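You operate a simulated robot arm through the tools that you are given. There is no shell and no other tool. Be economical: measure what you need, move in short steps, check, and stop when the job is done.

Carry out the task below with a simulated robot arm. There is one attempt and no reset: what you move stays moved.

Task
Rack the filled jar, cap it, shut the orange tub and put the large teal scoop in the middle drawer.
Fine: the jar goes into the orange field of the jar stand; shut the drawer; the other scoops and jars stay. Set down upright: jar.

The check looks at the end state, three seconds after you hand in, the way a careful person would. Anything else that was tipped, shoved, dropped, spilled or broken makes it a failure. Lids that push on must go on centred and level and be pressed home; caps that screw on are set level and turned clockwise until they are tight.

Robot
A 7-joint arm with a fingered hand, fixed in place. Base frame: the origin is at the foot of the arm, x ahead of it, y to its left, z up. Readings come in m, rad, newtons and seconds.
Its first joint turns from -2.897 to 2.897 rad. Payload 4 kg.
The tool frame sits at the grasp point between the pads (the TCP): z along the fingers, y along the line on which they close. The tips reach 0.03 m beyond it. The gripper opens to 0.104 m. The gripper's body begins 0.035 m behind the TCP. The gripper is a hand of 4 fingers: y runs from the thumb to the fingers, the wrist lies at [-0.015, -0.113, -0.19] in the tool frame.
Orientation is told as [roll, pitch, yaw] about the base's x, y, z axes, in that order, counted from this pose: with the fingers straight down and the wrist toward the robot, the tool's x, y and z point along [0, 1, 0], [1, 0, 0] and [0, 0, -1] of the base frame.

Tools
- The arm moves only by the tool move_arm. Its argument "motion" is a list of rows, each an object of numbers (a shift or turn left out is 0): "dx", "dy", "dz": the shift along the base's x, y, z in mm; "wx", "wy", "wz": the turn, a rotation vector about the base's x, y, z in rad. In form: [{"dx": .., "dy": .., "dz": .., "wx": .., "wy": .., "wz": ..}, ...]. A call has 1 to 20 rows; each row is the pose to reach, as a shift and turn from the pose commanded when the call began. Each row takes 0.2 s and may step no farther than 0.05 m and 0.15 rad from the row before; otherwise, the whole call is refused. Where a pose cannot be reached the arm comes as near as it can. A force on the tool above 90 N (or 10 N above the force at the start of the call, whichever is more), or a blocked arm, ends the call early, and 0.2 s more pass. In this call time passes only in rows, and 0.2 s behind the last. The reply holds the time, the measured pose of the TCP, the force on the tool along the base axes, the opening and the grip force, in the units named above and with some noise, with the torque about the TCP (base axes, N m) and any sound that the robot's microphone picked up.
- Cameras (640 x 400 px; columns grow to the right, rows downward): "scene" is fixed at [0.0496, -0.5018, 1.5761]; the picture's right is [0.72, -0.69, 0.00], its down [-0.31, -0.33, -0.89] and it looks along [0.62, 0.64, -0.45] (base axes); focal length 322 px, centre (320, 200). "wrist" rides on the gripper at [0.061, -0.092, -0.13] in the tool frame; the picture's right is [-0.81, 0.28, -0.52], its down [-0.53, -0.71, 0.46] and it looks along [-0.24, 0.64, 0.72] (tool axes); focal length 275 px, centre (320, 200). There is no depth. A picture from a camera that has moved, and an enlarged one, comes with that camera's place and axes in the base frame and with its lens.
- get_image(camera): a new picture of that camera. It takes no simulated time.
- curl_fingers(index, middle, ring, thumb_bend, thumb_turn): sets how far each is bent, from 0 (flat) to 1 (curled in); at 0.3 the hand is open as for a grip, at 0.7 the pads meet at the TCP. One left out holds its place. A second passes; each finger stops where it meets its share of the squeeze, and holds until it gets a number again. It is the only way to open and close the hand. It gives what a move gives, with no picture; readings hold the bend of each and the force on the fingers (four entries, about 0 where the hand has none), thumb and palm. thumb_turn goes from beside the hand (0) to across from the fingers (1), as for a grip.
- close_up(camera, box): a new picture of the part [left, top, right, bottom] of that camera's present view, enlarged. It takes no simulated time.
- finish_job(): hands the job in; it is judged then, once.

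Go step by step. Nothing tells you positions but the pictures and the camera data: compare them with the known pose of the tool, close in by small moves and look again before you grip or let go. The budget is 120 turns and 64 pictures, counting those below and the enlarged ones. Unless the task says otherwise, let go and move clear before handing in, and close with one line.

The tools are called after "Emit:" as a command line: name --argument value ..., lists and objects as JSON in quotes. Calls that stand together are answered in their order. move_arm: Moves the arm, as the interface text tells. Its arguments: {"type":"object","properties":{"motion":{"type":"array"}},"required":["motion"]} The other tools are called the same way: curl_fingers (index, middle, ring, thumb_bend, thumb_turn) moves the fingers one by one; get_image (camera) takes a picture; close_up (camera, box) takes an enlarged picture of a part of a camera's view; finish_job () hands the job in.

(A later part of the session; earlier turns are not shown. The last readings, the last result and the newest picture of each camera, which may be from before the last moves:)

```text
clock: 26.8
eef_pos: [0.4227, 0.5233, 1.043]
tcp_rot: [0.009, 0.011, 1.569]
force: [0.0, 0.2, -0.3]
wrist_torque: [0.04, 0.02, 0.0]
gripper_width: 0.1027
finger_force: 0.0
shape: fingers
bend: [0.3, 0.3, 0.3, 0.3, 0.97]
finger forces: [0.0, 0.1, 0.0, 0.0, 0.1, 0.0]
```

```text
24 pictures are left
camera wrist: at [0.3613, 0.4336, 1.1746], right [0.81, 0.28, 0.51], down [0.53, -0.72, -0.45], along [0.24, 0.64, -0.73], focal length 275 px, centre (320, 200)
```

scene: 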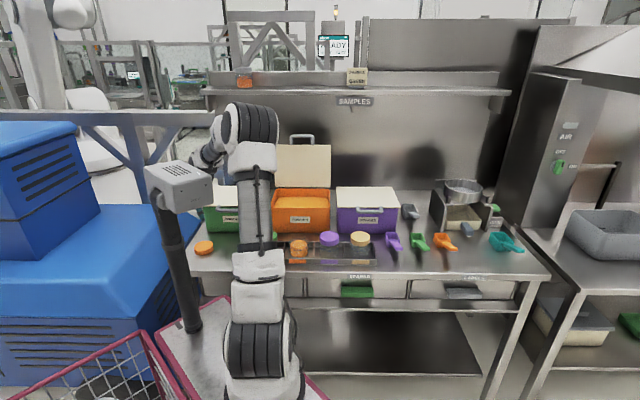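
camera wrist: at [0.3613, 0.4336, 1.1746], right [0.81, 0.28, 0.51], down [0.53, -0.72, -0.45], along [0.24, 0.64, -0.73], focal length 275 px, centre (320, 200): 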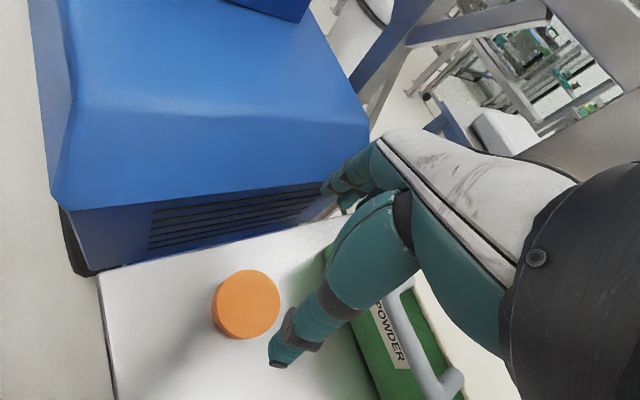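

Elbow is well clear now and the cap is almost under the TCP. Descending to just above it.

Emit:
move_arm --motion '[{"dx": 2, "dy": -2, "dz": -40, "wx": -0.009, "wy": -0.011}, {"dx": 2, "dy": -2, "dz": -80, "wx": -0.009, "wy": -0.011}, {"dx": 2, "dy": -2, "dz": -115, "wx": -0.009, "wy": -0.011}]'

Emit:
get_image --camera "wrist"

```text
clock: 27.6
eef_pos: [0.4283, 0.5219, 0.9255]
tcp_rot: [-0.005, 0.019, 1.568]
force: [-0.2, 1.1, 0.7]
wrist_torque: [-0.01, -0.01, 0.0]
gripper_width: 0.103
finger_force: 0.0
shape: fingers
bend: [0.3, 0.3, 0.3, 0.3, 0.97]
finger forces: [0.0, 0.0, 0.0, 0.1, 0.0, 0.1]
```

```text
23 pictures are left
camera wrist: at [0.3657, 0.4334, 1.0585], right [0.81, 0.28, 0.52], down [0.53, -0.72, -0.44], along [0.25, 0.63, -0.74], focal length 275 px, centre (320, 200)
```

wrist: 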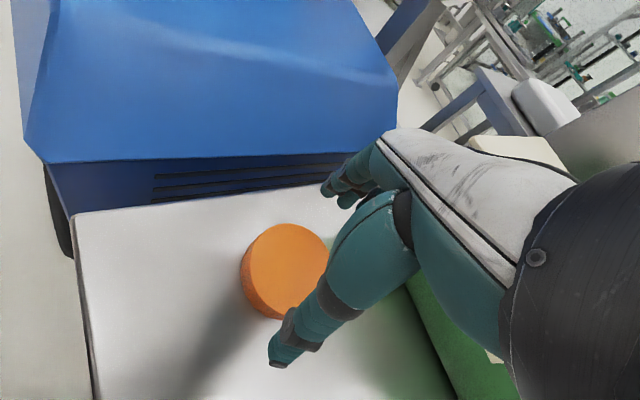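

Aligned within 3 mm. Correcting that and the small tilt, then down to grip height and closing.

Emit:
move_arm --motion '[{"dx": -3, "dz": -20, "wx": 0.019, "wy": 0.005}, {"dx": -3, "dz": -38, "wx": 0.019, "wy": 0.005}]'

Emit:
curl_fingers --index 0.6 --middle 0.6 --ring 0.6 --thumb_bend 0.6

Emit:
get_image --camera "wrist"

```text
clock: 28.2
eef_pos: [0.4247, 0.5241, 0.8892]
tcp_rot: [-0.001, -0.001, 1.57]
force: [-0.3, -1.7, 6.6]
wrist_torque: [0.33, -0.03, -0.02]
gripper_width: 0.1029
finger_force: 2.9
shape: fingers
bend: [0.3, 0.3, 0.3, 0.3, 0.97]
finger forces: [0.0, 6.2, 0.0, 0.1, 0.1, 0.0]
```

```text
clock: 29.2
eef_pos: [0.4225, 0.5247, 0.8916]
tcp_rot: [-0.002, -0.009, 1.568]
force: [-1.6, 9.1, 38.6]
wrist_torque: [1.77, 0.07, 0.05]
gripper_width: 0.0604
finger_force: 29.2
shape: fingers
bend: [0.46, 0.35, 0.54, 0.51, 0.96]
finger forces: [21.2, 16.3, 5.2, 0.0, 15.2, 0.0]
```

```text
22 pictures are left
camera wrist: at [0.3618, 0.4324, 1.0221], right [0.81, 0.27, 0.52], down [0.53, -0.71, -0.46], along [0.25, 0.65, -0.72], focal length 275 px, centre (320, 200)
```

wrist: 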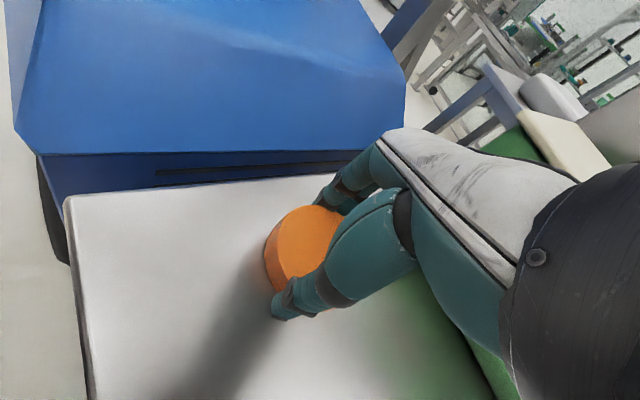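

The middle fingertip is pressing on the table. I'll raise a few millimetres and re-close so it can grip properly.

Emit:
move_arm --motion '[{"dz": 3}]'

Emit:
curl_fingers --index 0.62 --middle 0.62 --ring 0.62 --thumb_bend 0.62

Emit:
close_up --camera "wrist" --box '[220, 130, 420, 350]'

```text
clock: 29.6
eef_pos: [0.423, 0.5244, 0.8917]
tcp_rot: [0.0, -0.002, 1.569]
force: [-1.6, 9.2, 26.7]
wrist_torque: [1.67, 0.05, 0.12]
gripper_width: 0.0603
finger_force: 22.0
shape: fingers
bend: [0.45, 0.35, 0.54, 0.51, 0.96]
finger forces: [14.0, 15.9, 5.1, 0.0, 9.6, 0.0]
```

```text
clock: 30.6
eef_pos: [0.4237, 0.5227, 0.8921]
tcp_rot: [0.002, 0.0, 1.569]
force: [0.5, 6.2, 24.4]
wrist_torque: [1.38, -0.04, 0.0]
gripper_width: 0.0602
finger_force: 21.8
shape: fingers
bend: [0.45, 0.35, 0.54, 0.52, 0.95]
finger forces: [14.2, 12.4, 6.1, 0.0, 11.1, 0.1]
```

```text
1.82 times, centred on (320, 240) of wrist
camera zoom: at [0.3621, 0.4316, 1.0228], right [0.81, 0.27, 0.52], down [0.53, -0.71, -0.46], along [0.24, 0.64, -0.72], focal length 500 px, centre (320, 127)
```

zoom: 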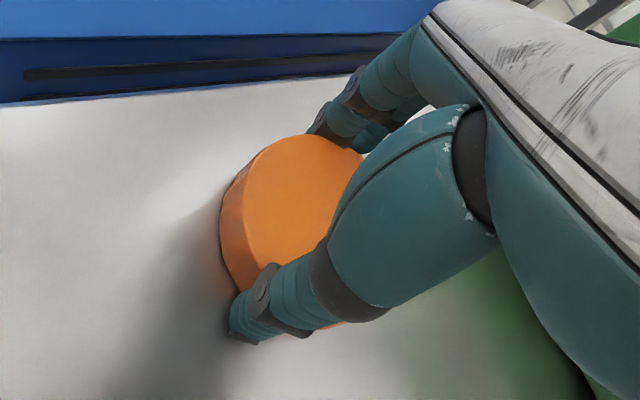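

The cap looks held between thumb and fingers. I'll raise a little more so the middle finger frees, squeeze again, then lift.

Emit:
move_arm --motion '[{"dz": 5}]'

Emit:
curl_fingers --index 0.62 --middle 0.62 --ring 0.62 --thumb_bend 0.62

```text
clock: 31.0
eef_pos: [0.4229, 0.5212, 0.8945]
tcp_rot: [0.002, 0.007, 1.568]
force: [-0.8, 1.4, 3.3]
wrist_torque: [0.14, -0.01, -0.02]
gripper_width: 0.0586
finger_force: 14.1
shape: fingers
bend: [0.47, 0.41, 0.55, 0.51, 0.95]
finger forces: [7.2, 2.7, 5.6, 0.1, 13.3, 0.0]
```

```text
clock: 32.0
eef_pos: [0.4234, 0.5238, 0.897]
tcp_rot: [-0.001, 0.0, 1.568]
force: [-0.4, 0.4, -0.5]
wrist_torque: [0.0, 0.0, -0.01]
gripper_width: 0.058
finger_force: 17.9
shape: fingers
bend: [0.52, 0.52, 0.58, 0.49, 0.95]
finger forces: [8.1, 6.7, 3.6, 0.0, 17.8, 0.0]
```

Now all fingers share the grip. Lifting.

Emit:
move_arm --motion '[{"dz": 20}, {"dz": 60}, {"dz": 100}, {"dz": 140}]'

Emit:
get_image --camera "wrist"

```text
clock: 33.0
eef_pos: [0.4228, 0.5257, 1.0372]
tcp_rot: [0.002, 0.0, 1.57]
force: [-0.9, 0.5, -1.0]
wrist_torque: [0.01, 0.02, 0.01]
gripper_width: 0.0581
finger_force: 18.0
shape: fingers
bend: [0.52, 0.52, 0.58, 0.49, 0.95]
finger forces: [8.0, 6.8, 3.5, 0.0, 17.8, 0.0]
```

```text
20 pictures are left
camera wrist: at [0.3609, 0.4346, 1.1676], right [0.81, 0.27, 0.52], down [0.53, -0.71, -0.46], along [0.24, 0.64, -0.73], focal length 275 px, centre (320, 200)
```

wrist: 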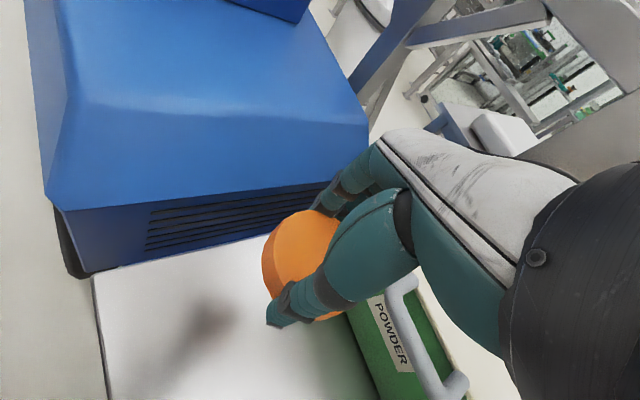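

Cap is held level and centred in the hand. Carrying it over the jar, keeping yaw 1.57 so there's room to turn clockwise.

Emit:
move_arm --motion '[{"dx": 24, "dy": -28}, {"dx": 48, "dy": -55}, {"dx": 72, "dy": -83}, {"dx": 96, "dy": -111}, {"dx": 120, "dy": -139}, {"dx": 145, "dy": -167}, {"dx": 169, "dy": -195}, {"dx": 193, "dy": -223}, {"dx": 217, "dy": -251}, {"dx": 241, "dy": -278}]'

Emit:
get_image --camera "wrist"

Emit:
get_image --camera "scene"

```text
clock: 35.2
eef_pos: [0.6666, 0.2493, 1.0367]
tcp_rot: [0.001, 0.001, 1.572]
force: [-0.5, -0.1, -0.6]
wrist_torque: [0.03, -0.01, -0.01]
gripper_width: 0.0579
finger_force: 18.5
shape: fingers
bend: [0.52, 0.52, 0.58, 0.49, 0.95]
finger forces: [8.0, 6.9, 3.6, 0.0, 17.6, 0.0]
```

```text
19 pictures are left
camera wrist: at [0.6048, 0.1578, 1.1669], right [0.81, 0.28, 0.52], down [0.53, -0.71, -0.46], along [0.24, 0.64, -0.72], focal length 275 px, centre (320, 200)
```

wrist: 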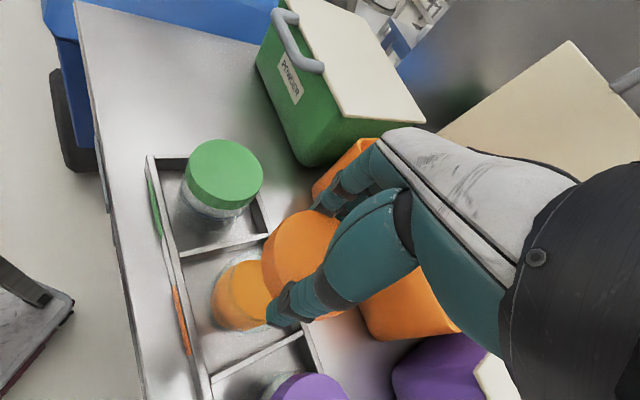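

```text
18 pictures are left
```

scene: 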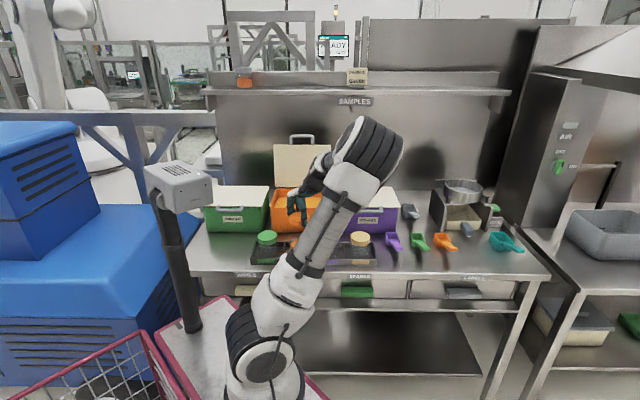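

Above the jar. Lowering until the cap meets the rim, reading forces.

Emit:
move_arm --motion '[{"dx": -2, "dy": -3, "dz": -30}, {"dx": -2, "dy": -3, "dz": -48}]'

Emit:
close_up --camera "wrist" --box '[200, 170, 400, 350]'

```text
clock: 35.8
eef_pos: [0.6637, 0.2435, 0.9893]
tcp_rot: [0.0, 0.0, 1.569]
force: [-0.2, 0.2, -0.6]
wrist_torque: [-0.01, -0.02, -0.01]
gripper_width: 0.0582
finger_force: 18.3
shape: fingers
bend: [0.52, 0.52, 0.58, 0.49, 0.95]
finger forces: [8.1, 6.9, 3.5, 0.0, 17.7, 0.0]
```

```text
2.22 times, centred on (300, 260) of wrist
camera zoom: at [0.6022, 0.1521, 1.1199], right [0.81, 0.27, 0.52], down [0.53, -0.71, -0.46], along [0.24, 0.64, -0.72], focal length 612 px, centre (364, 67)
```

zoom: 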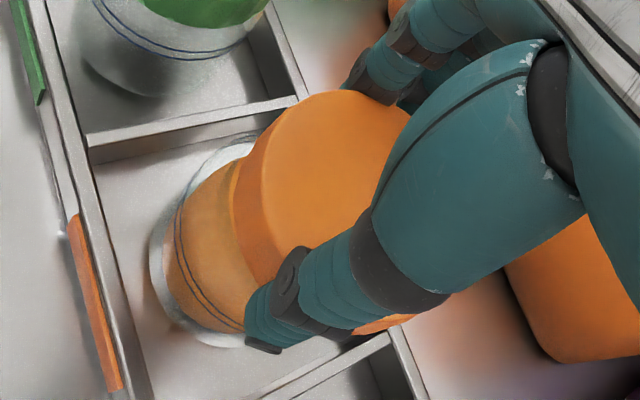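

The jar base lines up with the cap within a couple of millimetres. Lowering on.

Emit:
move_arm --motion '[{"dz": -5}, {"dz": -9}]'

```text
clock: 36.4
eef_pos: [0.6625, 0.2417, 0.9796]
tcp_rot: [0.002, -0.001, 1.57]
force: [-0.1, -0.3, -0.4]
wrist_torque: [-0.03, 0.0, 0.02]
gripper_width: 0.0579
finger_force: 17.8
shape: fingers
bend: [0.52, 0.52, 0.58, 0.49, 0.95]
finger forces: [8.0, 6.9, 3.5, 0.1, 17.7, 0.0]
```

Emit:
move_arm --motion '[{"dz": -3}, {"dz": -6}]'

```text
clock: 37.0
eef_pos: [0.6624, 0.2423, 0.9732]
tcp_rot: [0.0, 0.0, 1.569]
force: [0.1, -0.8, 2.5]
wrist_torque: [0.07, 0.01, -0.03]
gripper_width: 0.0579
finger_force: 18.9
shape: fingers
bend: [0.52, 0.52, 0.58, 0.49, 0.95]
finger forces: [8.6, 7.1, 3.6, 0.1, 17.9, 0.1]
```

Light contact at 0.973. Pressing a little further.

Emit:
move_arm --motion '[{"dz": -2}, {"dz": -4}]'

```text
clock: 37.6
eef_pos: [0.6619, 0.2432, 0.9711]
tcp_rot: [-0.004, -0.003, 1.568]
force: [0.6, -1.1, 32.0]
wrist_torque: [0.76, 0.0, -0.03]
gripper_width: 0.0579
finger_force: 26.8
shape: fingers
bend: [0.52, 0.52, 0.59, 0.49, 0.95]
finger forces: [21.2, 9.0, 3.7, 0.0, 19.4, 0.1]
```

Contact is off-centre toward +y, so the cap sits slightly too far −y. I'll lift 5 mm, shift (+2, +3) and try again.

Emit:
move_arm --motion '[{"dz": 7}, {"dx": 2, "dy": 3, "dz": 7}, {"dx": 2, "dy": 3, "dz": 2}, {"dx": 2, "dy": 3, "dz": -1}]'

```text
clock: 38.6
eef_pos: [0.6659, 0.2458, 0.9685]
tcp_rot: [-0.002, -0.004, 1.57]
force: [-1.9, 1.3, 22.0]
wrist_torque: [0.56, 0.01, 0.01]
gripper_width: 0.0579
finger_force: 22.4
shape: fingers
bend: [0.52, 0.53, 0.59, 0.49, 0.95]
finger forces: [12.3, 8.0, 3.5, 0.0, 19.5, 0.1]
```

It went 2.5 mm deeper with less force. Now a gentle clockwise turn with slight down pressure to see whether a thread engages.

Emit:
move_arm --motion '[{"wz": -0.12}, {"wz": -0.24}, {"wz": -0.36, "dz": -1}, {"wz": -0.48, "dz": -1}]'

```text
clock: 39.6
eef_pos: [0.6651, 0.2442, 0.9659]
tcp_rot: [0.001, 0.001, 1.086]
force: [-0.7, 0.4, -0.2]
wrist_torque: [0.02, 0.07, 0.01]
gripper_width: 0.0581
finger_force: 18.0
shape: fingers
bend: [0.52, 0.53, 0.59, 0.49, 0.95]
finger forces: [8.1, 7.1, 3.3, 0.1, 17.3, 0.0]
```

The force vanished and the hand sits lower, so the cap has dropped into place. Continuing to turn clockwise while following down.

Emit:
move_arm --motion '[{"wz": -0.12, "dz": -1}, {"wz": -0.24, "dz": -2}, {"wz": -0.36, "dz": -3}, {"wz": -0.48, "dz": -3}]'

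```text
clock: 40.6
eef_pos: [0.6661, 0.2448, 0.9633]
tcp_rot: [0.002, 0.0, 0.604]
force: [-0.1, 0.0, -0.1]
wrist_torque: [0.05, 0.05, -0.01]
gripper_width: 0.0582
finger_force: 17.7
shape: fingers
bend: [0.52, 0.53, 0.59, 0.49, 0.95]
finger forces: [7.9, 7.0, 3.3, 0.1, 17.4, 0.0]
```

Emit:
move_arm --motion '[{"wz": -0.12, "dz": -2}, {"wz": -0.24, "dz": -4}]'

```text
clock: 41.2
eef_pos: [0.6648, 0.243, 0.96]
tcp_rot: [0.002, 0.0, 0.367]
force: [-0.2, 0.2, 3.0]
wrist_torque: [-0.12, 0.04, 0.0]
gripper_width: 0.0581
finger_force: 18.5
shape: fingers
bend: [0.52, 0.53, 0.58, 0.49, 0.95]
finger forces: [8.1, 7.2, 3.5, 0.1, 17.5, 0.1]
heard: snap
```

A snap: the cap has clicked on at the expected seated height. I'll press a bit more to be sure it's home.

Emit:
move_arm --motion '[{"dz": -2}, {"dz": -4}]'

```text
clock: 41.8
eef_pos: [0.665, 0.2463, 0.9568]
tcp_rot: [0.002, -0.003, 0.371]
force: [0.7, 3.8, 22.1]
wrist_torque: [-0.09, -0.01, 0.02]
gripper_width: 0.0581
finger_force: 19.1
shape: fingers
bend: [0.52, 0.53, 0.59, 0.49, 0.94]
finger forces: [8.7, 8.1, 3.6, 0.0, 18.3, 0.0]
```

Emit:
move_arm --motion '[{"dz": -2}, {"dz": -3}]'

```text
clock: 42.4
eef_pos: [0.6656, 0.2451, 0.9537]
tcp_rot: [0.002, -0.004, 0.367]
force: [1.9, 7.0, 40.4]
wrist_torque: [0.07, 0.22, 0.05]
gripper_width: 0.0577
finger_force: 23.5
shape: fingers
bend: [0.52, 0.53, 0.59, 0.49, 0.94]
finger forces: [10.3, 7.7, 3.7, 0.0, 24.8, 0.0]
```

Pressed evenly to 40 N. Relieving, opening, retreating upward, and checking.

Emit:
move_arm --motion '[{"dz": 6}]'

Emit:
curl_fingers --index 0.3 --middle 0.3 --ring 0.3 --thumb_bend 0.3

Emit:
move_arm --motion '[{"dz": 40}, {"dz": 85}, {"dz": 125}]'

Emit:
close_up --camera "scene" --box '[190, 130, 420, 275]'

```text
clock: 42.8
eef_pos: [0.6635, 0.2436, 0.9562]
tcp_rot: [-0.003, 0.004, 0.37]
force: [1.8, 4.2, 8.8]
wrist_torque: [0.09, -0.22, 0.04]
gripper_width: 0.0579
finger_force: 20.0
shape: fingers
bend: [0.51, 0.53, 0.58, 0.5, 0.94]
finger forces: [9.8, 7.9, 3.4, 0.0, 18.3, 0.0]
```

```text
clock: 43.8
eef_pos: [0.665, 0.244, 0.9578]
tcp_rot: [0.0, 0.0, 0.368]
force: [-0.9, -0.4, 0.6]
wrist_torque: [-0.01, -0.01, 0.01]
gripper_width: 0.1026
finger_force: 0.0
shape: fingers
bend: [0.3, 0.3, 0.3, 0.3, 0.97]
finger forces: [0.1, 0.1, 0.2, 0.0, 0.0, 0.1]
```

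```text
clock: 44.6
eef_pos: [0.6672, 0.2447, 1.0816]
tcp_rot: [-0.001, 0.002, 0.37]
force: [-0.1, 0.8, -0.7]
wrist_torque: [0.02, -0.03, 0.0]
gripper_width: 0.1029
finger_force: 0.1
shape: fingers
bend: [0.3, 0.3, 0.3, 0.3, 0.97]
finger forces: [0.1, 0.0, 0.1, 0.0, 0.0, 0.1]
```

```text
2.76 times, centred on (305, 202) of scene
camera zoom: at [0.0496, -0.5018, 1.5761], right [0.72, -0.69, 0.0], down [-0.31, -0.33, -0.89], along [0.62, 0.64, -0.45], focal length 887 px, centre (361, 193)
```

zoom: 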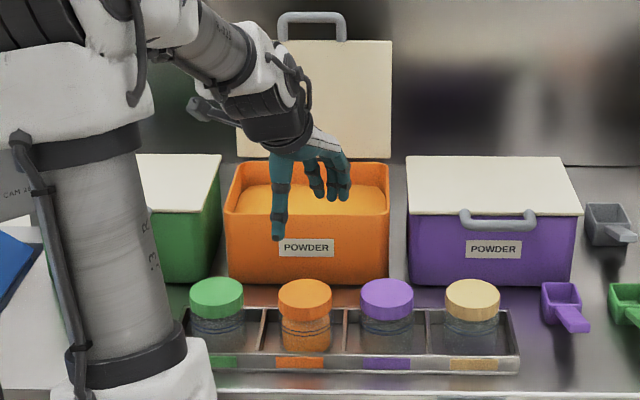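

The jar is capped level like its neighbours. Next is the orange lid: it leans back (hinge q≈1.02 m deep, top edge z≈1.14), so I'll rise above it and try reaching behind its left part.

Emit:
move_arm --motion '[{"dz": 45, "wz": 0.1}, {"dz": 90, "wz": 0.2}, {"dz": 135, "wz": 0.3}, {"dz": 180, "wz": 0.415}, {"dx": 25, "dy": 40, "dz": 185, "wz": 0.415}, {"dx": 50, "dy": 80, "dz": 190, "wz": 0.415}, {"dx": 75, "dy": 120, "dz": 190, "wz": 0.415}, {"dx": 100, "dy": 160, "dz": 190, "wz": 0.415}, {"dx": 125, "dy": 199, "dz": 190, "wz": 0.415}, {"dx": 150, "dy": 239, "dz": 190, "wz": 0.415}]'

```text
clock: 46.8
eef_pos: [0.8099, 0.4826, 1.275]
tcp_rot: [0.001, -0.005, 0.785]
force: [-0.9, -0.7, 2.3]
wrist_torque: [0.01, -0.09, -0.03]
gripper_width: 0.1032
finger_force: 0.1
shape: fingers
bend: [0.3, 0.3, 0.3, 0.3, 0.97]
finger forces: [0.0, 0.0, 0.0, 0.1, 0.0, 0.0]
out of reach, approached as far as the arm can: row 10
```

With the tool straight down the arm runs out of reach. Re-triangulated, the lid is nearly upright (top edge at depth q≈1.00, z≈1.17), so tilting the hand forward about 34° should bring the fingers over its left part.

Emit:
move_arm --motion '[{"wx": 0.07, "wy": -0.07}, {"wx": 0.14, "wy": -0.14}, {"wx": 0.21, "wy": -0.21}, {"wx": 0.28, "wy": -0.28}, {"wx": 0.35, "wy": -0.35}, {"wx": 0.424, "wy": -0.424}, {"dx": 13, "dy": 36, "wx": 0.424, "wy": -0.424}, {"dx": 25, "dy": 70, "dz": 0, "wx": 0.424, "wy": -0.424}]'

Emit:
get_image --camera "wrist"

Emit:
close_up --camera "scene" --box '[190, 90, 420, 235]'

```text
clock: 48.6
eef_pos: [0.8364, 0.5498, 1.2717]
tcp_rot: [0.001, -0.6, 0.783]
force: [-0.4, -0.3, 0.3]
wrist_torque: [0.02, 0.0, -0.03]
gripper_width: 0.1031
finger_force: 0.1
shape: fingers
bend: [0.3, 0.3, 0.3, 0.3, 0.97]
finger forces: [0.1, 0.2, 0.0, 0.0, 0.0, 0.0]
```

```text
15 pictures are left
camera wrist: at [0.687, 0.4876, 1.3271], right [0.53, -0.62, 0.58], down [0.14, -0.61, -0.78], along [0.84, 0.49, -0.23], focal length 275 px, centre (320, 200)
```

wrist: 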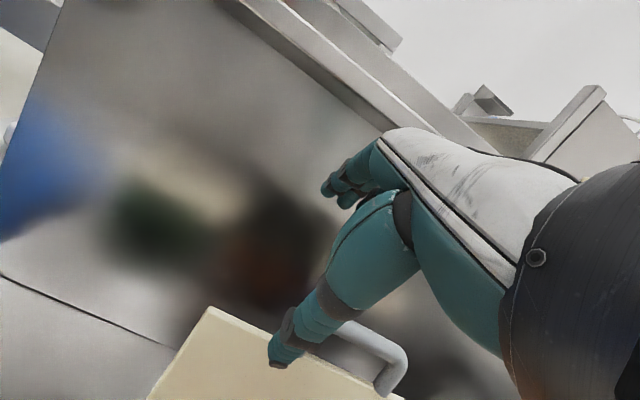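

```text
2.76 times, centred on (305, 162) of scene
camera zoom: at [0.0496, -0.5018, 1.5761], right [0.72, -0.69, 0.0], down [-0.31, -0.33, -0.89], along [0.62, 0.64, -0.45], focal length 887 px, centre (361, 303)
```

zoom: 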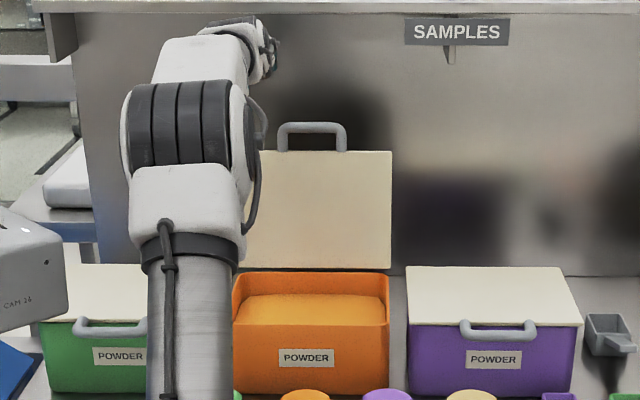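

Lid's left top corner confirmed at p≈0.167, q≈1.00. Lowering so the lid edge goes between thumb (front) and fingers (behind), left of the handle.

Emit:
move_arm --motion '[{"dx": -2, "dy": 23, "dz": -20}, {"dx": -2, "dy": 23, "dz": -60}, {"dx": -2, "dy": 23, "dz": -97}]'

Emit:
curl_fingers --index 0.55 --middle 0.55 --ring 0.55

Emit:
get_image --camera "wrist"

```text
clock: 49.4
eef_pos: [0.8348, 0.5728, 1.1712]
tcp_rot: [0.001, -0.601, 0.784]
force: [-0.2, -0.1, 0.3]
wrist_torque: [0.02, 0.0, 0.02]
gripper_width: 0.103
finger_force: 0.1
shape: fingers
bend: [0.3, 0.3, 0.3, 0.3, 0.97]
finger forces: [0.0, 0.1, 0.0, 0.0, 0.0, 0.0]
```

```text
clock: 50.4
eef_pos: [0.8363, 0.5728, 1.172]
tcp_rot: [0.001, -0.6, 0.784]
force: [0.1, -0.2, 0.1]
wrist_torque: [0.0, 0.01, 0.0]
gripper_width: 0.0711
finger_force: 0.0
shape: fingers
bend: [0.55, 0.55, 0.55, 0.3, 0.97]
finger forces: [0.0, 0.0, 0.0, 0.0, 0.1, 0.1]
```

```text
13 pictures are left
camera wrist: at [0.6864, 0.5109, 1.228], right [0.53, -0.62, 0.58], down [0.14, -0.61, -0.78], along [0.84, 0.49, -0.24], focal length 275 px, centre (320, 200)
```

wrist: 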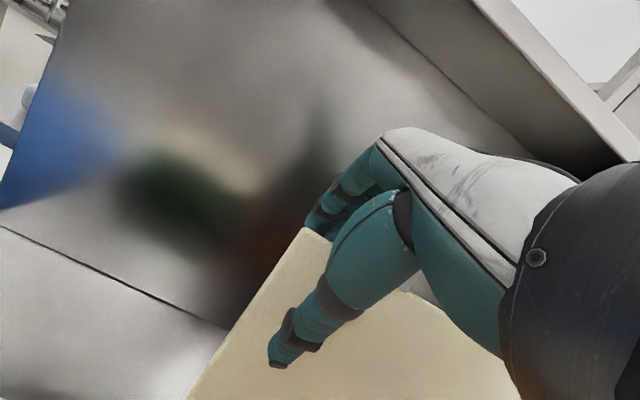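

Fingers are hooked behind the lid's edge with the thumb in front. Pulling it toward me along its arc.

Emit:
move_arm --motion '[{"dx": -25, "dy": -25, "dz": 2}, {"dx": -49, "dy": -49, "dz": 0}, {"dx": -72, "dy": -72, "dz": -8}, {"dx": -92, "dy": -92, "dz": -24}, {"dx": -110, "dy": -110, "dz": -42}]'

Emit:
get_image --camera "wrist"

```text
clock: 51.6
eef_pos: [0.7232, 0.464, 1.1304]
tcp_rot: [0.002, -0.599, 0.783]
force: [-0.9, -0.1, -0.4]
wrist_torque: [0.01, 0.01, 0.0]
gripper_width: 0.0716
finger_force: 0.1
shape: fingers
bend: [0.55, 0.55, 0.55, 0.3, 0.97]
finger forces: [0.0, 0.1, 0.1, 0.0, 0.0, 0.1]
```

```text
12 pictures are left
camera wrist: at [0.5733, 0.4013, 1.186], right [0.53, -0.62, 0.58], down [0.14, -0.61, -0.78], along [0.84, 0.49, -0.23], focal length 275 px, centre (320, 200)
```

wrist: 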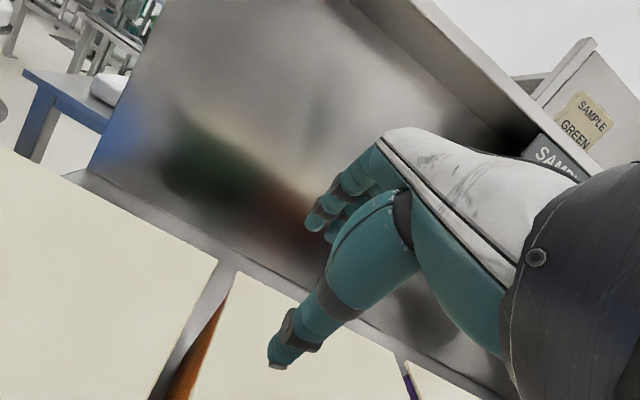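

The hand carries no load and the lid seems to have dropped shut ahead of it. Backing up and checking from the scene camera.

Emit:
move_arm --motion '[{"dz": 40}, {"dx": -30, "dy": -30, "dz": 60, "wx": -0.1, "wy": 0.1}, {"dx": -40, "dy": -60, "dz": 60, "wx": -0.2, "wy": 0.2}, {"dx": -40, "dy": -80, "dz": 60, "wx": -0.3, "wy": 0.3}, {"dx": -40, "dy": -80, "dz": 60, "wx": -0.4, "wy": 0.4}]'

Emit:
get_image --camera "scene"

```text
clock: 52.8
eef_pos: [0.6849, 0.3826, 1.1912]
tcp_rot: [0.001, -0.033, 0.783]
force: [-0.7, -0.8, -1.2]
wrist_torque: [0.0, 0.03, 0.0]
gripper_width: 0.0717
finger_force: 0.0
shape: fingers
bend: [0.55, 0.55, 0.55, 0.3, 0.97]
finger forces: [0.0, 0.1, 0.0, 0.0, 0.0, 0.0]
```

```text
11 pictures are left
```

scene: 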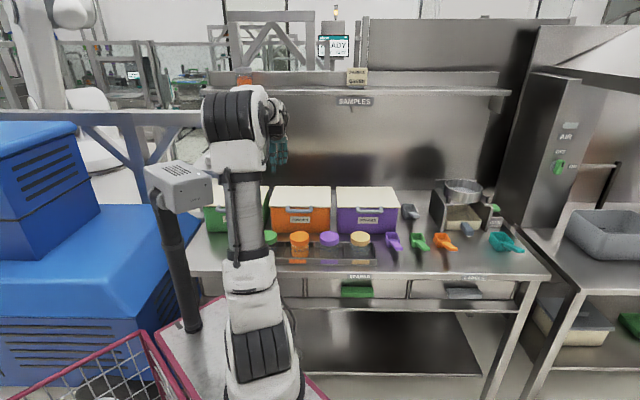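

The lid is down, level like the other two. I'll press lightly on its front part to be sure it's home.

Emit:
move_arm --motion '[{"dx": 40, "dy": 5, "dz": -10}, {"dx": 80, "dy": 10, "dz": -20}, {"dx": 118, "dy": 20, "dz": -45}, {"dx": 118, "dy": 20, "dz": -90}, {"dx": 118, "dy": 20, "dz": -130}, {"dx": 118, "dy": 20, "dz": -160}]'

Emit:
move_arm --motion '[{"dz": -10}, {"dz": -18}, {"dz": -24}]'

```text
clock: 54.2
eef_pos: [0.7994, 0.4054, 1.0306]
tcp_rot: [0.0, -0.035, 0.787]
force: [-0.5, -0.7, 0.3]
wrist_torque: [-0.02, -0.02, 0.05]
gripper_width: 0.0716
finger_force: 0.1
shape: fingers
bend: [0.55, 0.55, 0.55, 0.3, 0.97]
finger forces: [0.0, 0.0, 0.0, 0.1, 0.0, 0.0]
```

```text
clock: 55.0
eef_pos: [0.8012, 0.4065, 1.022]
tcp_rot: [0.0, -0.059, 0.785]
force: [-4.7, 0.7, 75.4]
wrist_torque: [2.03, -0.95, 0.13]
gripper_width: 0.0691
finger_force: 38.4
shape: fingers
bend: [0.56, 0.56, 0.55, 0.3, 0.97]
finger forces: [66.6, 10.0, 0.1, 0.0, 0.0, 0.0]
```

The lid is pressed home. Before starting on the drawer I need to know whether the teal scoop (≈x 1.27, y −0.27) is reachable, so I'll swing over at a safe height.

Emit:
move_arm --motion '[{"dz": 50, "wx": 0.0, "wy": 0.0}, {"dz": 100}, {"dz": 148}, {"dx": 7, "dy": -46, "dz": 150, "wz": -0.07}, {"dx": 14, "dy": -92, "dz": 150, "wz": -0.14}, {"dx": 21, "dy": -138, "dz": 150, "wz": -0.21}, {"dx": 28, "dy": -184, "dz": 150, "wz": -0.28}, {"dx": 35, "dy": -230, "dz": 150, "wz": -0.35}, {"dx": 42, "dy": -276, "dz": 150, "wz": -0.42}, {"dx": 49, "dy": -322, "dz": 150, "wz": -0.49}, {"dx": 56, "dy": -368, "dz": 150, "wz": -0.56}, {"dx": 63, "dy": -414, "dz": 150, "wz": -0.63}, {"dx": 70, "dy": -460, "dz": 150, "wz": -0.7}, {"dx": 77, "dy": -506, "dz": 150, "wz": -0.785}, {"dx": 84, "dy": -552, "dz": 150, "wz": -0.785}, {"dx": 91, "dy": -598, "dz": 150, "wz": -0.785}, {"dx": 98, "dy": -640, "dz": 150, "wz": -0.785}]'

Emit:
get_image --camera "wrist"

```text
clock: 58.6
eef_pos: [0.9019, -0.2312, 1.1562]
tcp_rot: [0.001, -0.035, 0.0]
force: [0.1, 0.5, 0.3]
wrist_torque: [-0.07, 0.0, 0.0]
gripper_width: 0.0715
finger_force: 0.0
shape: fingers
bend: [0.55, 0.55, 0.55, 0.3, 0.97]
finger forces: [0.1, 0.1, 0.1, 0.0, 0.1, 0.1]
```

```text
10 pictures are left
camera wrist: at [0.8052, -0.17, 1.2832], right [0.26, -0.81, 0.53], down [-0.7, -0.53, -0.48], along [0.67, -0.24, -0.7], focal length 275 px, centre (320, 200)
```

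wrist: 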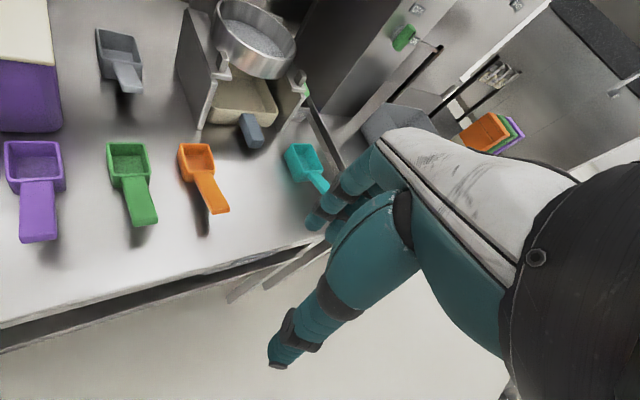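

The teal scoop's handle lies around (1.24, −0.29). Testing how far the arm reaches with a forward tilt, still well above the bench.

Emit:
move_arm --motion '[{"dx": 20, "dy": -5, "wy": -0.14}, {"dx": 50, "dy": -10, "wy": -0.28}, {"dx": 80, "dy": -15, "wy": -0.42}, {"dx": 110, "dy": -20, "dz": -10, "wy": -0.56}, {"dx": 140, "dy": -25, "dz": -20, "wy": -0.7}, {"dx": 180, "dy": -30, "dz": -40, "wy": -0.7}, {"dx": 220, "dy": -35, "dz": -60, "wy": -0.7}, {"dx": 260, "dy": -40, "dz": -80, "wy": -0.7}]'

```text
clock: 60.4
eef_pos: [1.1601, -0.2745, 1.0757]
tcp_rot: [0.001, -0.735, -0.001]
force: [0.0, -1.2, 0.8]
wrist_torque: [0.0, 0.08, 0.01]
gripper_width: 0.0713
finger_force: 0.0
shape: fingers
bend: [0.55, 0.55, 0.55, 0.3, 0.97]
finger forces: [0.1, 0.1, 0.0, 0.0, 0.0, 0.1]
```

Reachable with tilt, so the drawer comes first. Retracting and moving in front of the middle drawer to look at its handle.

Emit:
move_arm --motion '[{"dx": -40, "dy": 5, "dz": 20}, {"dx": -80, "dy": 10, "dz": 40}, {"dx": -120, "dy": 15, "dz": 60, "wy": 0.14}, {"dx": -150, "dy": 20, "dz": 70, "wy": 0.28}, {"dx": -180, "dy": 25, "dz": 80, "wy": 0.42}, {"dx": -210, "dy": 30, "dz": 80, "wy": 0.56}, {"dx": -250, "dy": 38, "dz": 80, "wy": 0.7}]'

Emit:
move_arm --motion '[{"dx": -27, "dy": 33, "wz": 0.11}, {"dx": -54, "dy": 66, "wz": 0.22}, {"dx": -81, "dy": 99, "wz": 0.33}, {"dx": -108, "dy": 132, "wz": 0.44}, {"dx": -135, "dy": 165, "wz": 0.55}, {"dx": -165, "dy": 198, "wz": 0.66}, {"dx": -200, "dy": 233, "dz": -10, "wz": 0.785}, {"dx": -200, "dy": 233, "dz": -58, "wz": 0.785}, {"dx": -200, "dy": 233, "dz": -106, "wz": 0.785}, {"dx": -200, "dy": 233, "dz": -154, "wz": 0.785}, {"dx": -200, "dy": 233, "dz": -190, "wz": 0.785}]'

Emit:
get_image --camera "wrist"

```text
clock: 62.0
eef_pos: [0.9086, -0.2396, 1.157]
tcp_rot: [-0.001, -0.033, 0.0]
force: [0.4, -0.2, -0.5]
wrist_torque: [0.05, -0.02, 0.04]
gripper_width: 0.0713
finger_force: 0.2
shape: fingers
bend: [0.55, 0.55, 0.55, 0.3, 0.97]
finger forces: [0.0, 0.0, 0.0, 0.0, 0.0, 0.0]
```

```text
refused: row 7 steps farther than a row can; nothing moved
```

```text
9 pictures are left
camera wrist: at [0.8134, -0.1784, 1.2853], right [0.26, -0.81, 0.53], down [-0.7, -0.53, -0.48], along [0.67, -0.24, -0.7], focal length 275 px, centre (320, 200)
```

wrist: 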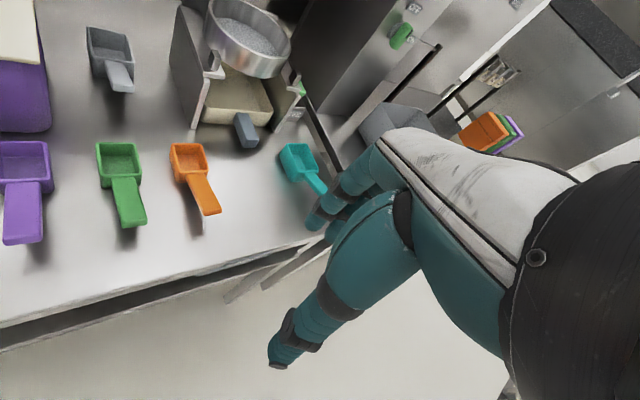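

One step was too long. Redoing it with smaller steps.

Emit:
move_arm --motion '[{"dx": -28, "dy": 33, "wz": 0.11}, {"dx": -56, "dy": 66, "wz": 0.22}, {"dx": -84, "dy": 99, "wz": 0.33}, {"dx": -112, "dy": 132, "wz": 0.44}, {"dx": -141, "dy": 166, "wz": 0.55}, {"dx": -170, "dy": 200, "wz": 0.66}, {"dx": -200, "dy": 235, "wz": 0.785}, {"dx": -200, "dy": 235, "dz": -48, "wz": 0.785}, {"dx": -200, "dy": 235, "dz": -96, "wz": 0.785}, {"dx": -200, "dy": 235, "dz": -144, "wz": 0.785}, {"dx": -200, "dy": 235, "dz": -190, "wz": 0.785}]'

```text
clock: 64.4
eef_pos: [0.707, -0.002, 0.9665]
tcp_rot: [0.001, -0.033, 0.785]
force: [0.1, -0.2, -0.1]
wrist_torque: [-0.01, -0.02, -0.03]
gripper_width: 0.0714
finger_force: 0.0
shape: fingers
bend: [0.55, 0.55, 0.55, 0.3, 0.97]
finger forces: [0.0, 0.1, 0.0, 0.0, 0.0, 0.0]
```

Emit:
close_up --camera "wrist" --box '[100, 140, 420, 340]'

```text
2.00 times, centred on (260, 240) of wrist
camera zoom: at [0.5956, -0.0257, 1.0944], right [0.76, -0.39, 0.53], down [-0.12, -0.87, -0.48], along [0.65, 0.3, -0.7], focal length 551 px, centre (440, 120)
```

zoom: 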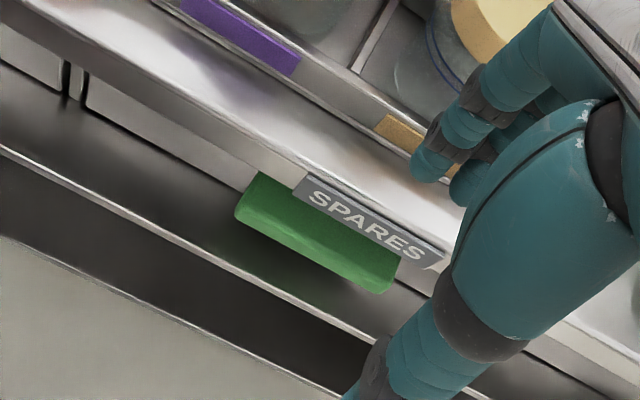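

The handle sits under the bench's overhang (p≈0.507, q≈0.577–0.60, z≈0.74), so it needs a pinch from the front. I'll narrow the hand, tilt it forward and lower in front of the drawer.

Emit:
curl_fingers --index 0.43 --middle 0.43 --ring 0.43 --thumb_bend 0.4

Emit:
move_arm --motion '[{"dx": -8, "dy": -10, "dz": 0, "wx": 0.088, "wy": -0.088}, {"dx": -16, "dy": -20, "dz": 0, "wx": 0.177, "wy": -0.177}, {"dx": -24, "dy": -32, "dz": -20, "wx": 0.265, "wy": -0.265}, {"dx": -24, "dy": -32, "dz": -50, "wx": 0.354, "wy": -0.354}, {"dx": -24, "dy": -32, "dz": -80, "wx": 0.442, "wy": -0.442}, {"dx": -24, "dy": -32, "dz": -115, "wx": 0.53, "wy": -0.53}, {"dx": -24, "dy": -32, "dz": -150, "wx": 0.619, "wy": -0.619}, {"dx": -24, "dy": -32, "dz": -190, "wx": 0.707, "wy": -0.707}, {"dx": -24, "dy": -32, "dz": -225, "wx": 0.707, "wy": -0.707}]'

Emit:
get_image --camera "wrist"

```text
clock: 65.4
eef_pos: [0.7081, -0.0013, 0.9676]
tcp_rot: [0.001, -0.034, 0.785]
force: [-0.3, -0.5, 0.0]
wrist_torque: [0.01, -0.01, -0.02]
gripper_width: 0.0742
finger_force: 0.0
shape: fingers
bend: [0.43, 0.43, 0.43, 0.4, 0.97]
finger forces: [0.0, 0.1, 0.1, 0.1, 0.0, 0.0]
```

```text
clock: 67.2
eef_pos: [0.7735, -0.0251, 0.8367]
tcp_rot: [0.028, -0.981, 0.766]
force: [-26.5, -11.1, 33.4]
wrist_torque: [0.83, -1.63, 0.07]
gripper_width: 0.0817
finger_force: 19.9
shape: fingers
bend: [0.37, 0.93, 0.39, 0.4, 0.98]
finger forces: [7.3, 25.9, 6.7, 0.1, 0.1, 0.1]
out of reach, approached as far as the arm can: row 4, 5, 6, 7, 8
stopped in row 8: the force on the tool passed its limit at 100 N (the readings are from after the stop); the commanded pose is now the measured one
```

```text
7 pictures are left
camera wrist: at [0.6168, -0.0948, 0.8342], right [0.38, -0.77, 0.5], down [0.36, -0.38, -0.85], along [0.85, 0.51, 0.13], focal length 275 px, centre (320, 200)
```

wrist: 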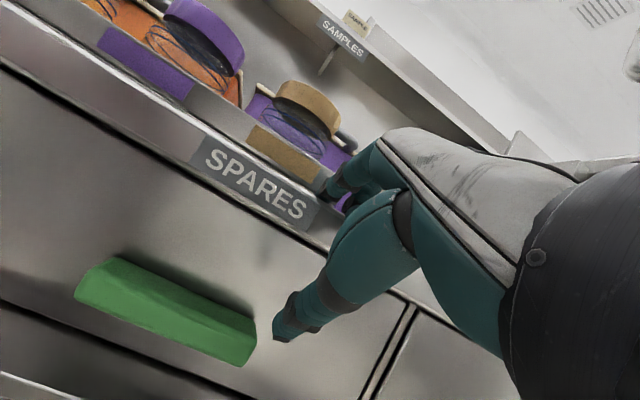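

Too close to the base for that orientation: the hand drifted and a finger pressed on the bench edge. I'll back off up and out, and come at the handle obliquely (yaw ≈1.4), which keeps the wrist farther from the base.

Emit:
move_arm --motion '[{"dx": -12, "dy": -20, "dz": 30}, {"dx": -18, "dy": -40, "dz": 60}, {"dx": -20, "dy": -48, "dz": 70, "wz": 0.13}, {"dx": -22, "dy": -48, "dz": 70, "wz": 0.26}, {"dx": -23, "dy": -48, "dz": 70, "wz": 0.39}, {"dx": -23, "dy": -48, "dz": 70, "wz": 0.52}, {"dx": -23, "dy": -48, "dz": 70, "wz": 0.634}]'

Emit:
curl_fingers --index 0.43 --middle 0.43 --ring 0.43 --thumb_bend 0.4

```text
clock: 68.8
eef_pos: [0.7513, -0.074, 0.903]
tcp_rot: [0.023, -0.979, 1.406]
force: [0.6, 0.2, 0.7]
wrist_torque: [-0.01, 0.0, -0.01]
gripper_width: 0.0746
finger_force: 0.0
shape: fingers
bend: [0.43, 0.43, 0.43, 0.4, 0.98]
finger forces: [0.0, 0.0, 0.1, 0.0, 0.0, 0.0]
```

```text
clock: 69.8
eef_pos: [0.7511, -0.0735, 0.9018]
tcp_rot: [0.024, -0.98, 1.404]
force: [-0.9, 1.6, 0.5]
wrist_torque: [-0.02, -0.03, 0.0]
gripper_width: 0.0745
finger_force: 0.0
shape: fingers
bend: [0.43, 0.43, 0.43, 0.4, 0.98]
finger forces: [0.1, 0.0, 0.0, 0.0, 0.0, 0.1]
```

Reached cleanly. Handle centre refined to p≈0.509, z≈0.74. Tilting a bit more and lowering to handle height, still clear of the drawer.

Emit:
move_arm --motion '[{"dz": -20, "wx": 0.123, "wy": -0.02}, {"dz": -60, "wx": 0.2465, "wy": -0.041}, {"dz": -105, "wx": 0.2465, "wy": -0.041}, {"dz": -150, "wx": 0.2465, "wy": -0.041}, {"dz": -160, "wx": 0.2465, "wy": -0.041}]'

```text
clock: 71.0
eef_pos: [0.7527, -0.0778, 0.7438]
tcp_rot: [0.021, -1.229, 1.404]
force: [0.5, 0.4, 0.2]
wrist_torque: [-0.02, -0.01, 0.0]
gripper_width: 0.0744
finger_force: 0.1
shape: fingers
bend: [0.43, 0.43, 0.43, 0.4, 0.98]
finger forces: [0.0, 0.0, 0.1, 0.0, 0.0, 0.0]
```

Advancing toward the handle with the fingers above and thumb below.

Emit:
move_arm --motion '[{"dx": 8, "dy": 40, "dz": 5}, {"dx": 15, "dy": 75, "dz": 5}, {"dx": 19, "dy": 90, "dz": 5}]'

Emit:
get_image --camera "wrist"

```text
clock: 71.8
eef_pos: [0.7677, 0.011, 0.7484]
tcp_rot: [0.025, -1.229, 1.399]
force: [-10.1, -21.8, 9.7]
wrist_torque: [-1.0, 0.41, 0.09]
gripper_width: 0.0807
finger_force: 11.0
shape: fingers
bend: [0.43, 0.43, 0.43, 0.36, 0.94]
finger forces: [0.1, 0.0, 2.9, 0.1, 19.2, 0.0]
```

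```text
6 pictures are left
camera wrist: at [0.6837, -0.131, 0.7065], right [0.75, -0.51, 0.43], down [0.55, 0.11, -0.83], along [0.38, 0.85, 0.36], focal length 275 px, centre (320, 200)
```

wrist: 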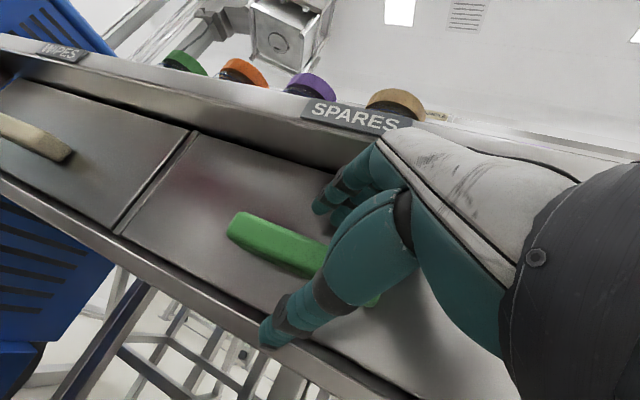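

The handle lies between the fingers (above) and thumb (below), with the thumb touching below it. Closing.

Emit:
curl_fingers --index 0.75 --middle 0.75 --ring 0.75 --thumb_bend 0.65

```text
clock: 72.8
eef_pos: [0.7673, 0.0148, 0.7505]
tcp_rot: [0.02, -1.234, 1.406]
force: [-12.2, -17.4, 39.4]
wrist_torque: [-0.65, -0.03, 0.37]
gripper_width: 0.0552
finger_force: 27.9
shape: fingers
bend: [0.71, 0.62, 0.64, 0.38, 0.94]
finger forces: [10.4, 11.1, 12.0, 0.1, 22.5, 0.0]
```

All fingers and the thumb are loaded. Pulling straight out by 30 mm.

Emit:
move_arm --motion '[{"dx": -7, "dy": -7, "dz": -2}, {"dx": -14, "dy": -14, "dz": -4}, {"dx": -25, "dy": -25, "dz": -4}]'

```text
clock: 73.6
eef_pos: [0.7436, -0.0101, 0.747]
tcp_rot: [0.021, -1.233, 1.404]
force: [3.0, -1.5, 40.1]
wrist_torque: [1.04, -0.7, -0.14]
gripper_width: 0.0385
finger_force: 20.3
shape: fingers
bend: [0.72, 0.59, 0.6, 0.49, 0.97]
finger forces: [10.6, 14.6, 15.0, 0.0, 0.0, 0.0]
```

The fingers still bear on the handle but the thumb came free. Re-closing the thumb for a proper pinch.

Emit:
curl_fingers --thumb_bend 0.75

Emit:
close_up --camera "wrist" --box '[120, 120, 440, 360]'

```text
clock: 74.6
eef_pos: [0.7439, -0.0093, 0.7474]
tcp_rot: [0.021, -1.232, 1.406]
force: [3.1, -3.0, 35.6]
wrist_torque: [0.96, -0.89, -0.16]
gripper_width: 0.0198
finger_force: 27.1
shape: fingers
bend: [0.72, 0.59, 0.6, 0.66, 0.97]
finger forces: [10.3, 17.1, 17.7, 0.0, 8.4, 0.0]
```

```text
1.67 times, centred on (280, 240) of wrist
camera zoom: at [0.66, -0.1524, 0.7041], right [0.75, -0.51, 0.43], down [0.55, 0.11, -0.83], along [0.37, 0.85, 0.36], focal length 459 px, centre (387, 133)
```

zoom: 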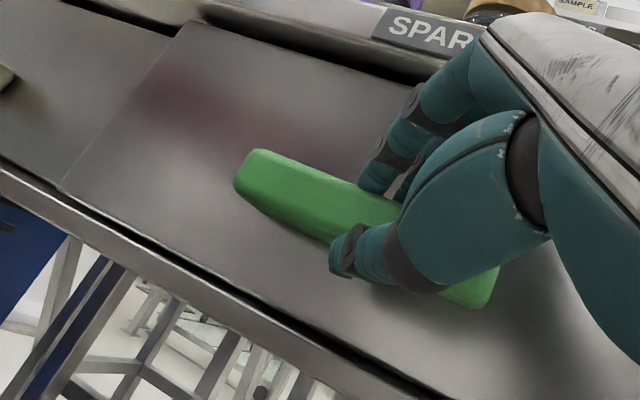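

The drawer has started to open and the pinch is good. Pulling it out further.

Emit:
move_arm --motion '[{"dx": -25, "dy": -25}, {"dx": -50, "dy": -50}, {"dx": -75, "dy": -75}, {"dx": -95, "dy": -95}]'

Emit:
get_image --camera "scene"

```text
clock: 75.6
eef_pos: [0.6489, -0.1058, 0.745]
tcp_rot: [0.023, -1.231, 1.401]
force: [10.4, -8.7, 37.1]
wrist_torque: [0.95, -0.81, -0.37]
gripper_width: 0.0193
finger_force: 26.7
shape: fingers
bend: [0.72, 0.58, 0.59, 0.67, 0.97]
finger forces: [10.4, 17.6, 17.8, 0.1, 8.6, 0.0]
```

```text
4 pictures are left
```

scene: 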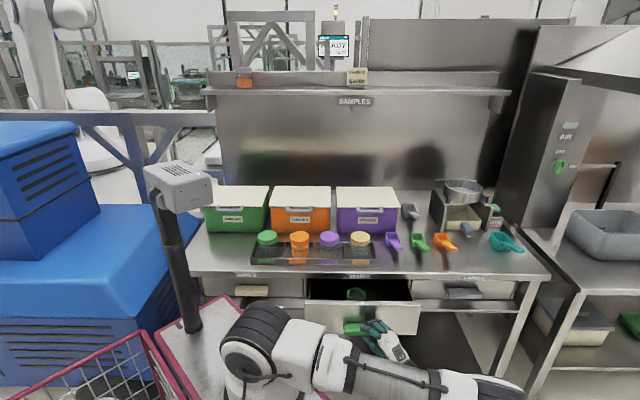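

The drawer is open about 17 cm and the bench is undisturbed. Letting go of the handle and backing off, then rising.

Emit:
curl_fingers --index 0.35 --middle 0.35 --ring 0.35 --thumb_bend 0.35

Emit:
move_arm --motion '[{"dx": -8, "dy": -35}, {"dx": -14, "dy": -70}, {"dx": -14, "dy": -75, "dz": 45}, {"dx": -14, "dy": -75, "dz": 92}, {"dx": -14, "dy": -75, "dz": 140}, {"dx": -14, "dy": -75, "dz": 188}, {"dx": -14, "dy": -75, "dz": 236}, {"dx": -14, "dy": -75, "dz": 284}, {"dx": -14, "dy": -75, "dz": 332}, {"dx": -14, "dy": -75, "dz": 380}]'

```text
clock: 76.6
eef_pos: [0.6478, -0.1041, 0.7437]
tcp_rot: [0.026, -1.227, 1.401]
force: [-0.2, 0.3, -1.0]
wrist_torque: [-0.03, 0.01, -0.02]
gripper_width: 0.0901
finger_force: 0.1
shape: fingers
bend: [0.35, 0.35, 0.35, 0.35, 0.97]
finger forces: [0.0, 0.0, 0.0, 0.0, 0.0, 0.1]
```

```text
clock: 78.8
eef_pos: [0.635, -0.18, 1.1227]
tcp_rot: [0.028, -1.23, 1.397]
force: [-0.5, 0.0, 0.6]
wrist_torque: [-0.01, 0.01, 0.02]
gripper_width: 0.0904
finger_force: 0.1
shape: fingers
bend: [0.35, 0.35, 0.35, 0.35, 0.97]
finger forces: [0.0, 0.0, 0.0, 0.0, 0.0, 0.0]
```

Now the scoop: bowl ≈(1.277, −0.236), handle end ≈(1.227, −0.315), handle at z≈0.885. First I'll reduce the tilt, then swing over while yawing so the fingers close across the handle.

Emit:
move_arm --motion '[{"dx": 20, "dz": 10, "wx": -0.12, "wy": 0.02}, {"dx": 40, "dz": 20, "wx": -0.24, "wy": 0.04}, {"dx": 60, "dz": 30, "wx": -0.36, "wy": 0.06}, {"dx": 80, "dz": 30, "wx": -0.473, "wy": 0.082}]'

Emit:
move_arm --motion '[{"dx": 20, "dy": -4, "wz": -0.145}, {"dx": 40, "dy": -8, "wz": -0.29}, {"dx": 60, "dy": -12, "wz": -0.435}, {"dx": 80, "dy": -16, "wz": -0.58}, {"dx": 100, "dy": -20, "wz": -0.725}, {"dx": 120, "dy": -24, "wz": -0.87}, {"dx": 140, "dy": -28, "wz": -1.015}, {"dx": 160, "dy": -32, "wz": -1.16}, {"dx": 180, "dy": -36, "wz": -1.305}, {"dx": 200, "dy": -40, "wz": -1.45}, {"dx": 225, "dy": -44, "wz": -1.595}, {"dx": 250, "dy": -48, "wz": -1.74}, {"dx": 280, "dy": -52, "wz": -1.88}]'

Emit:
curl_fingers --index 0.4 --middle 0.4 --ring 0.4 --thumb_bend 0.5

```text
clock: 79.8
eef_pos: [0.7176, -0.1781, 1.1531]
tcp_rot: [0.027, -0.747, 1.4]
force: [-0.1, -0.5, 0.0]
wrist_torque: [-0.03, -0.01, 0.03]
gripper_width: 0.0903
finger_force: 0.0
shape: fingers
bend: [0.35, 0.35, 0.35, 0.35, 0.97]
finger forces: [0.0, 0.0, 0.1, 0.0, 0.1, 0.0]
```

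```text
clock: 82.6
eef_pos: [0.9965, -0.2328, 1.1573]
tcp_rot: [0.027, -0.75, -0.486]
force: [0.6, 0.0, -0.5]
wrist_torque: [0.04, -0.06, 0.04]
gripper_width: 0.0907
finger_force: 0.1
shape: fingers
bend: [0.35, 0.35, 0.35, 0.35, 0.97]
finger forces: [0.0, 0.1, 0.1, 0.1, 0.1, 0.0]
```

```text
clock: 83.6
eef_pos: [0.9956, -0.231, 1.1576]
tcp_rot: [0.027, -0.749, -0.479]
force: [0.2, -0.8, 0.1]
wrist_torque: [-0.01, -0.02, -0.02]
gripper_width: 0.0657
finger_force: 0.0
shape: fingers
bend: [0.4, 0.4, 0.4, 0.5, 0.97]
finger forces: [0.1, 0.1, 0.0, 0.0, 0.0, 0.1]
```

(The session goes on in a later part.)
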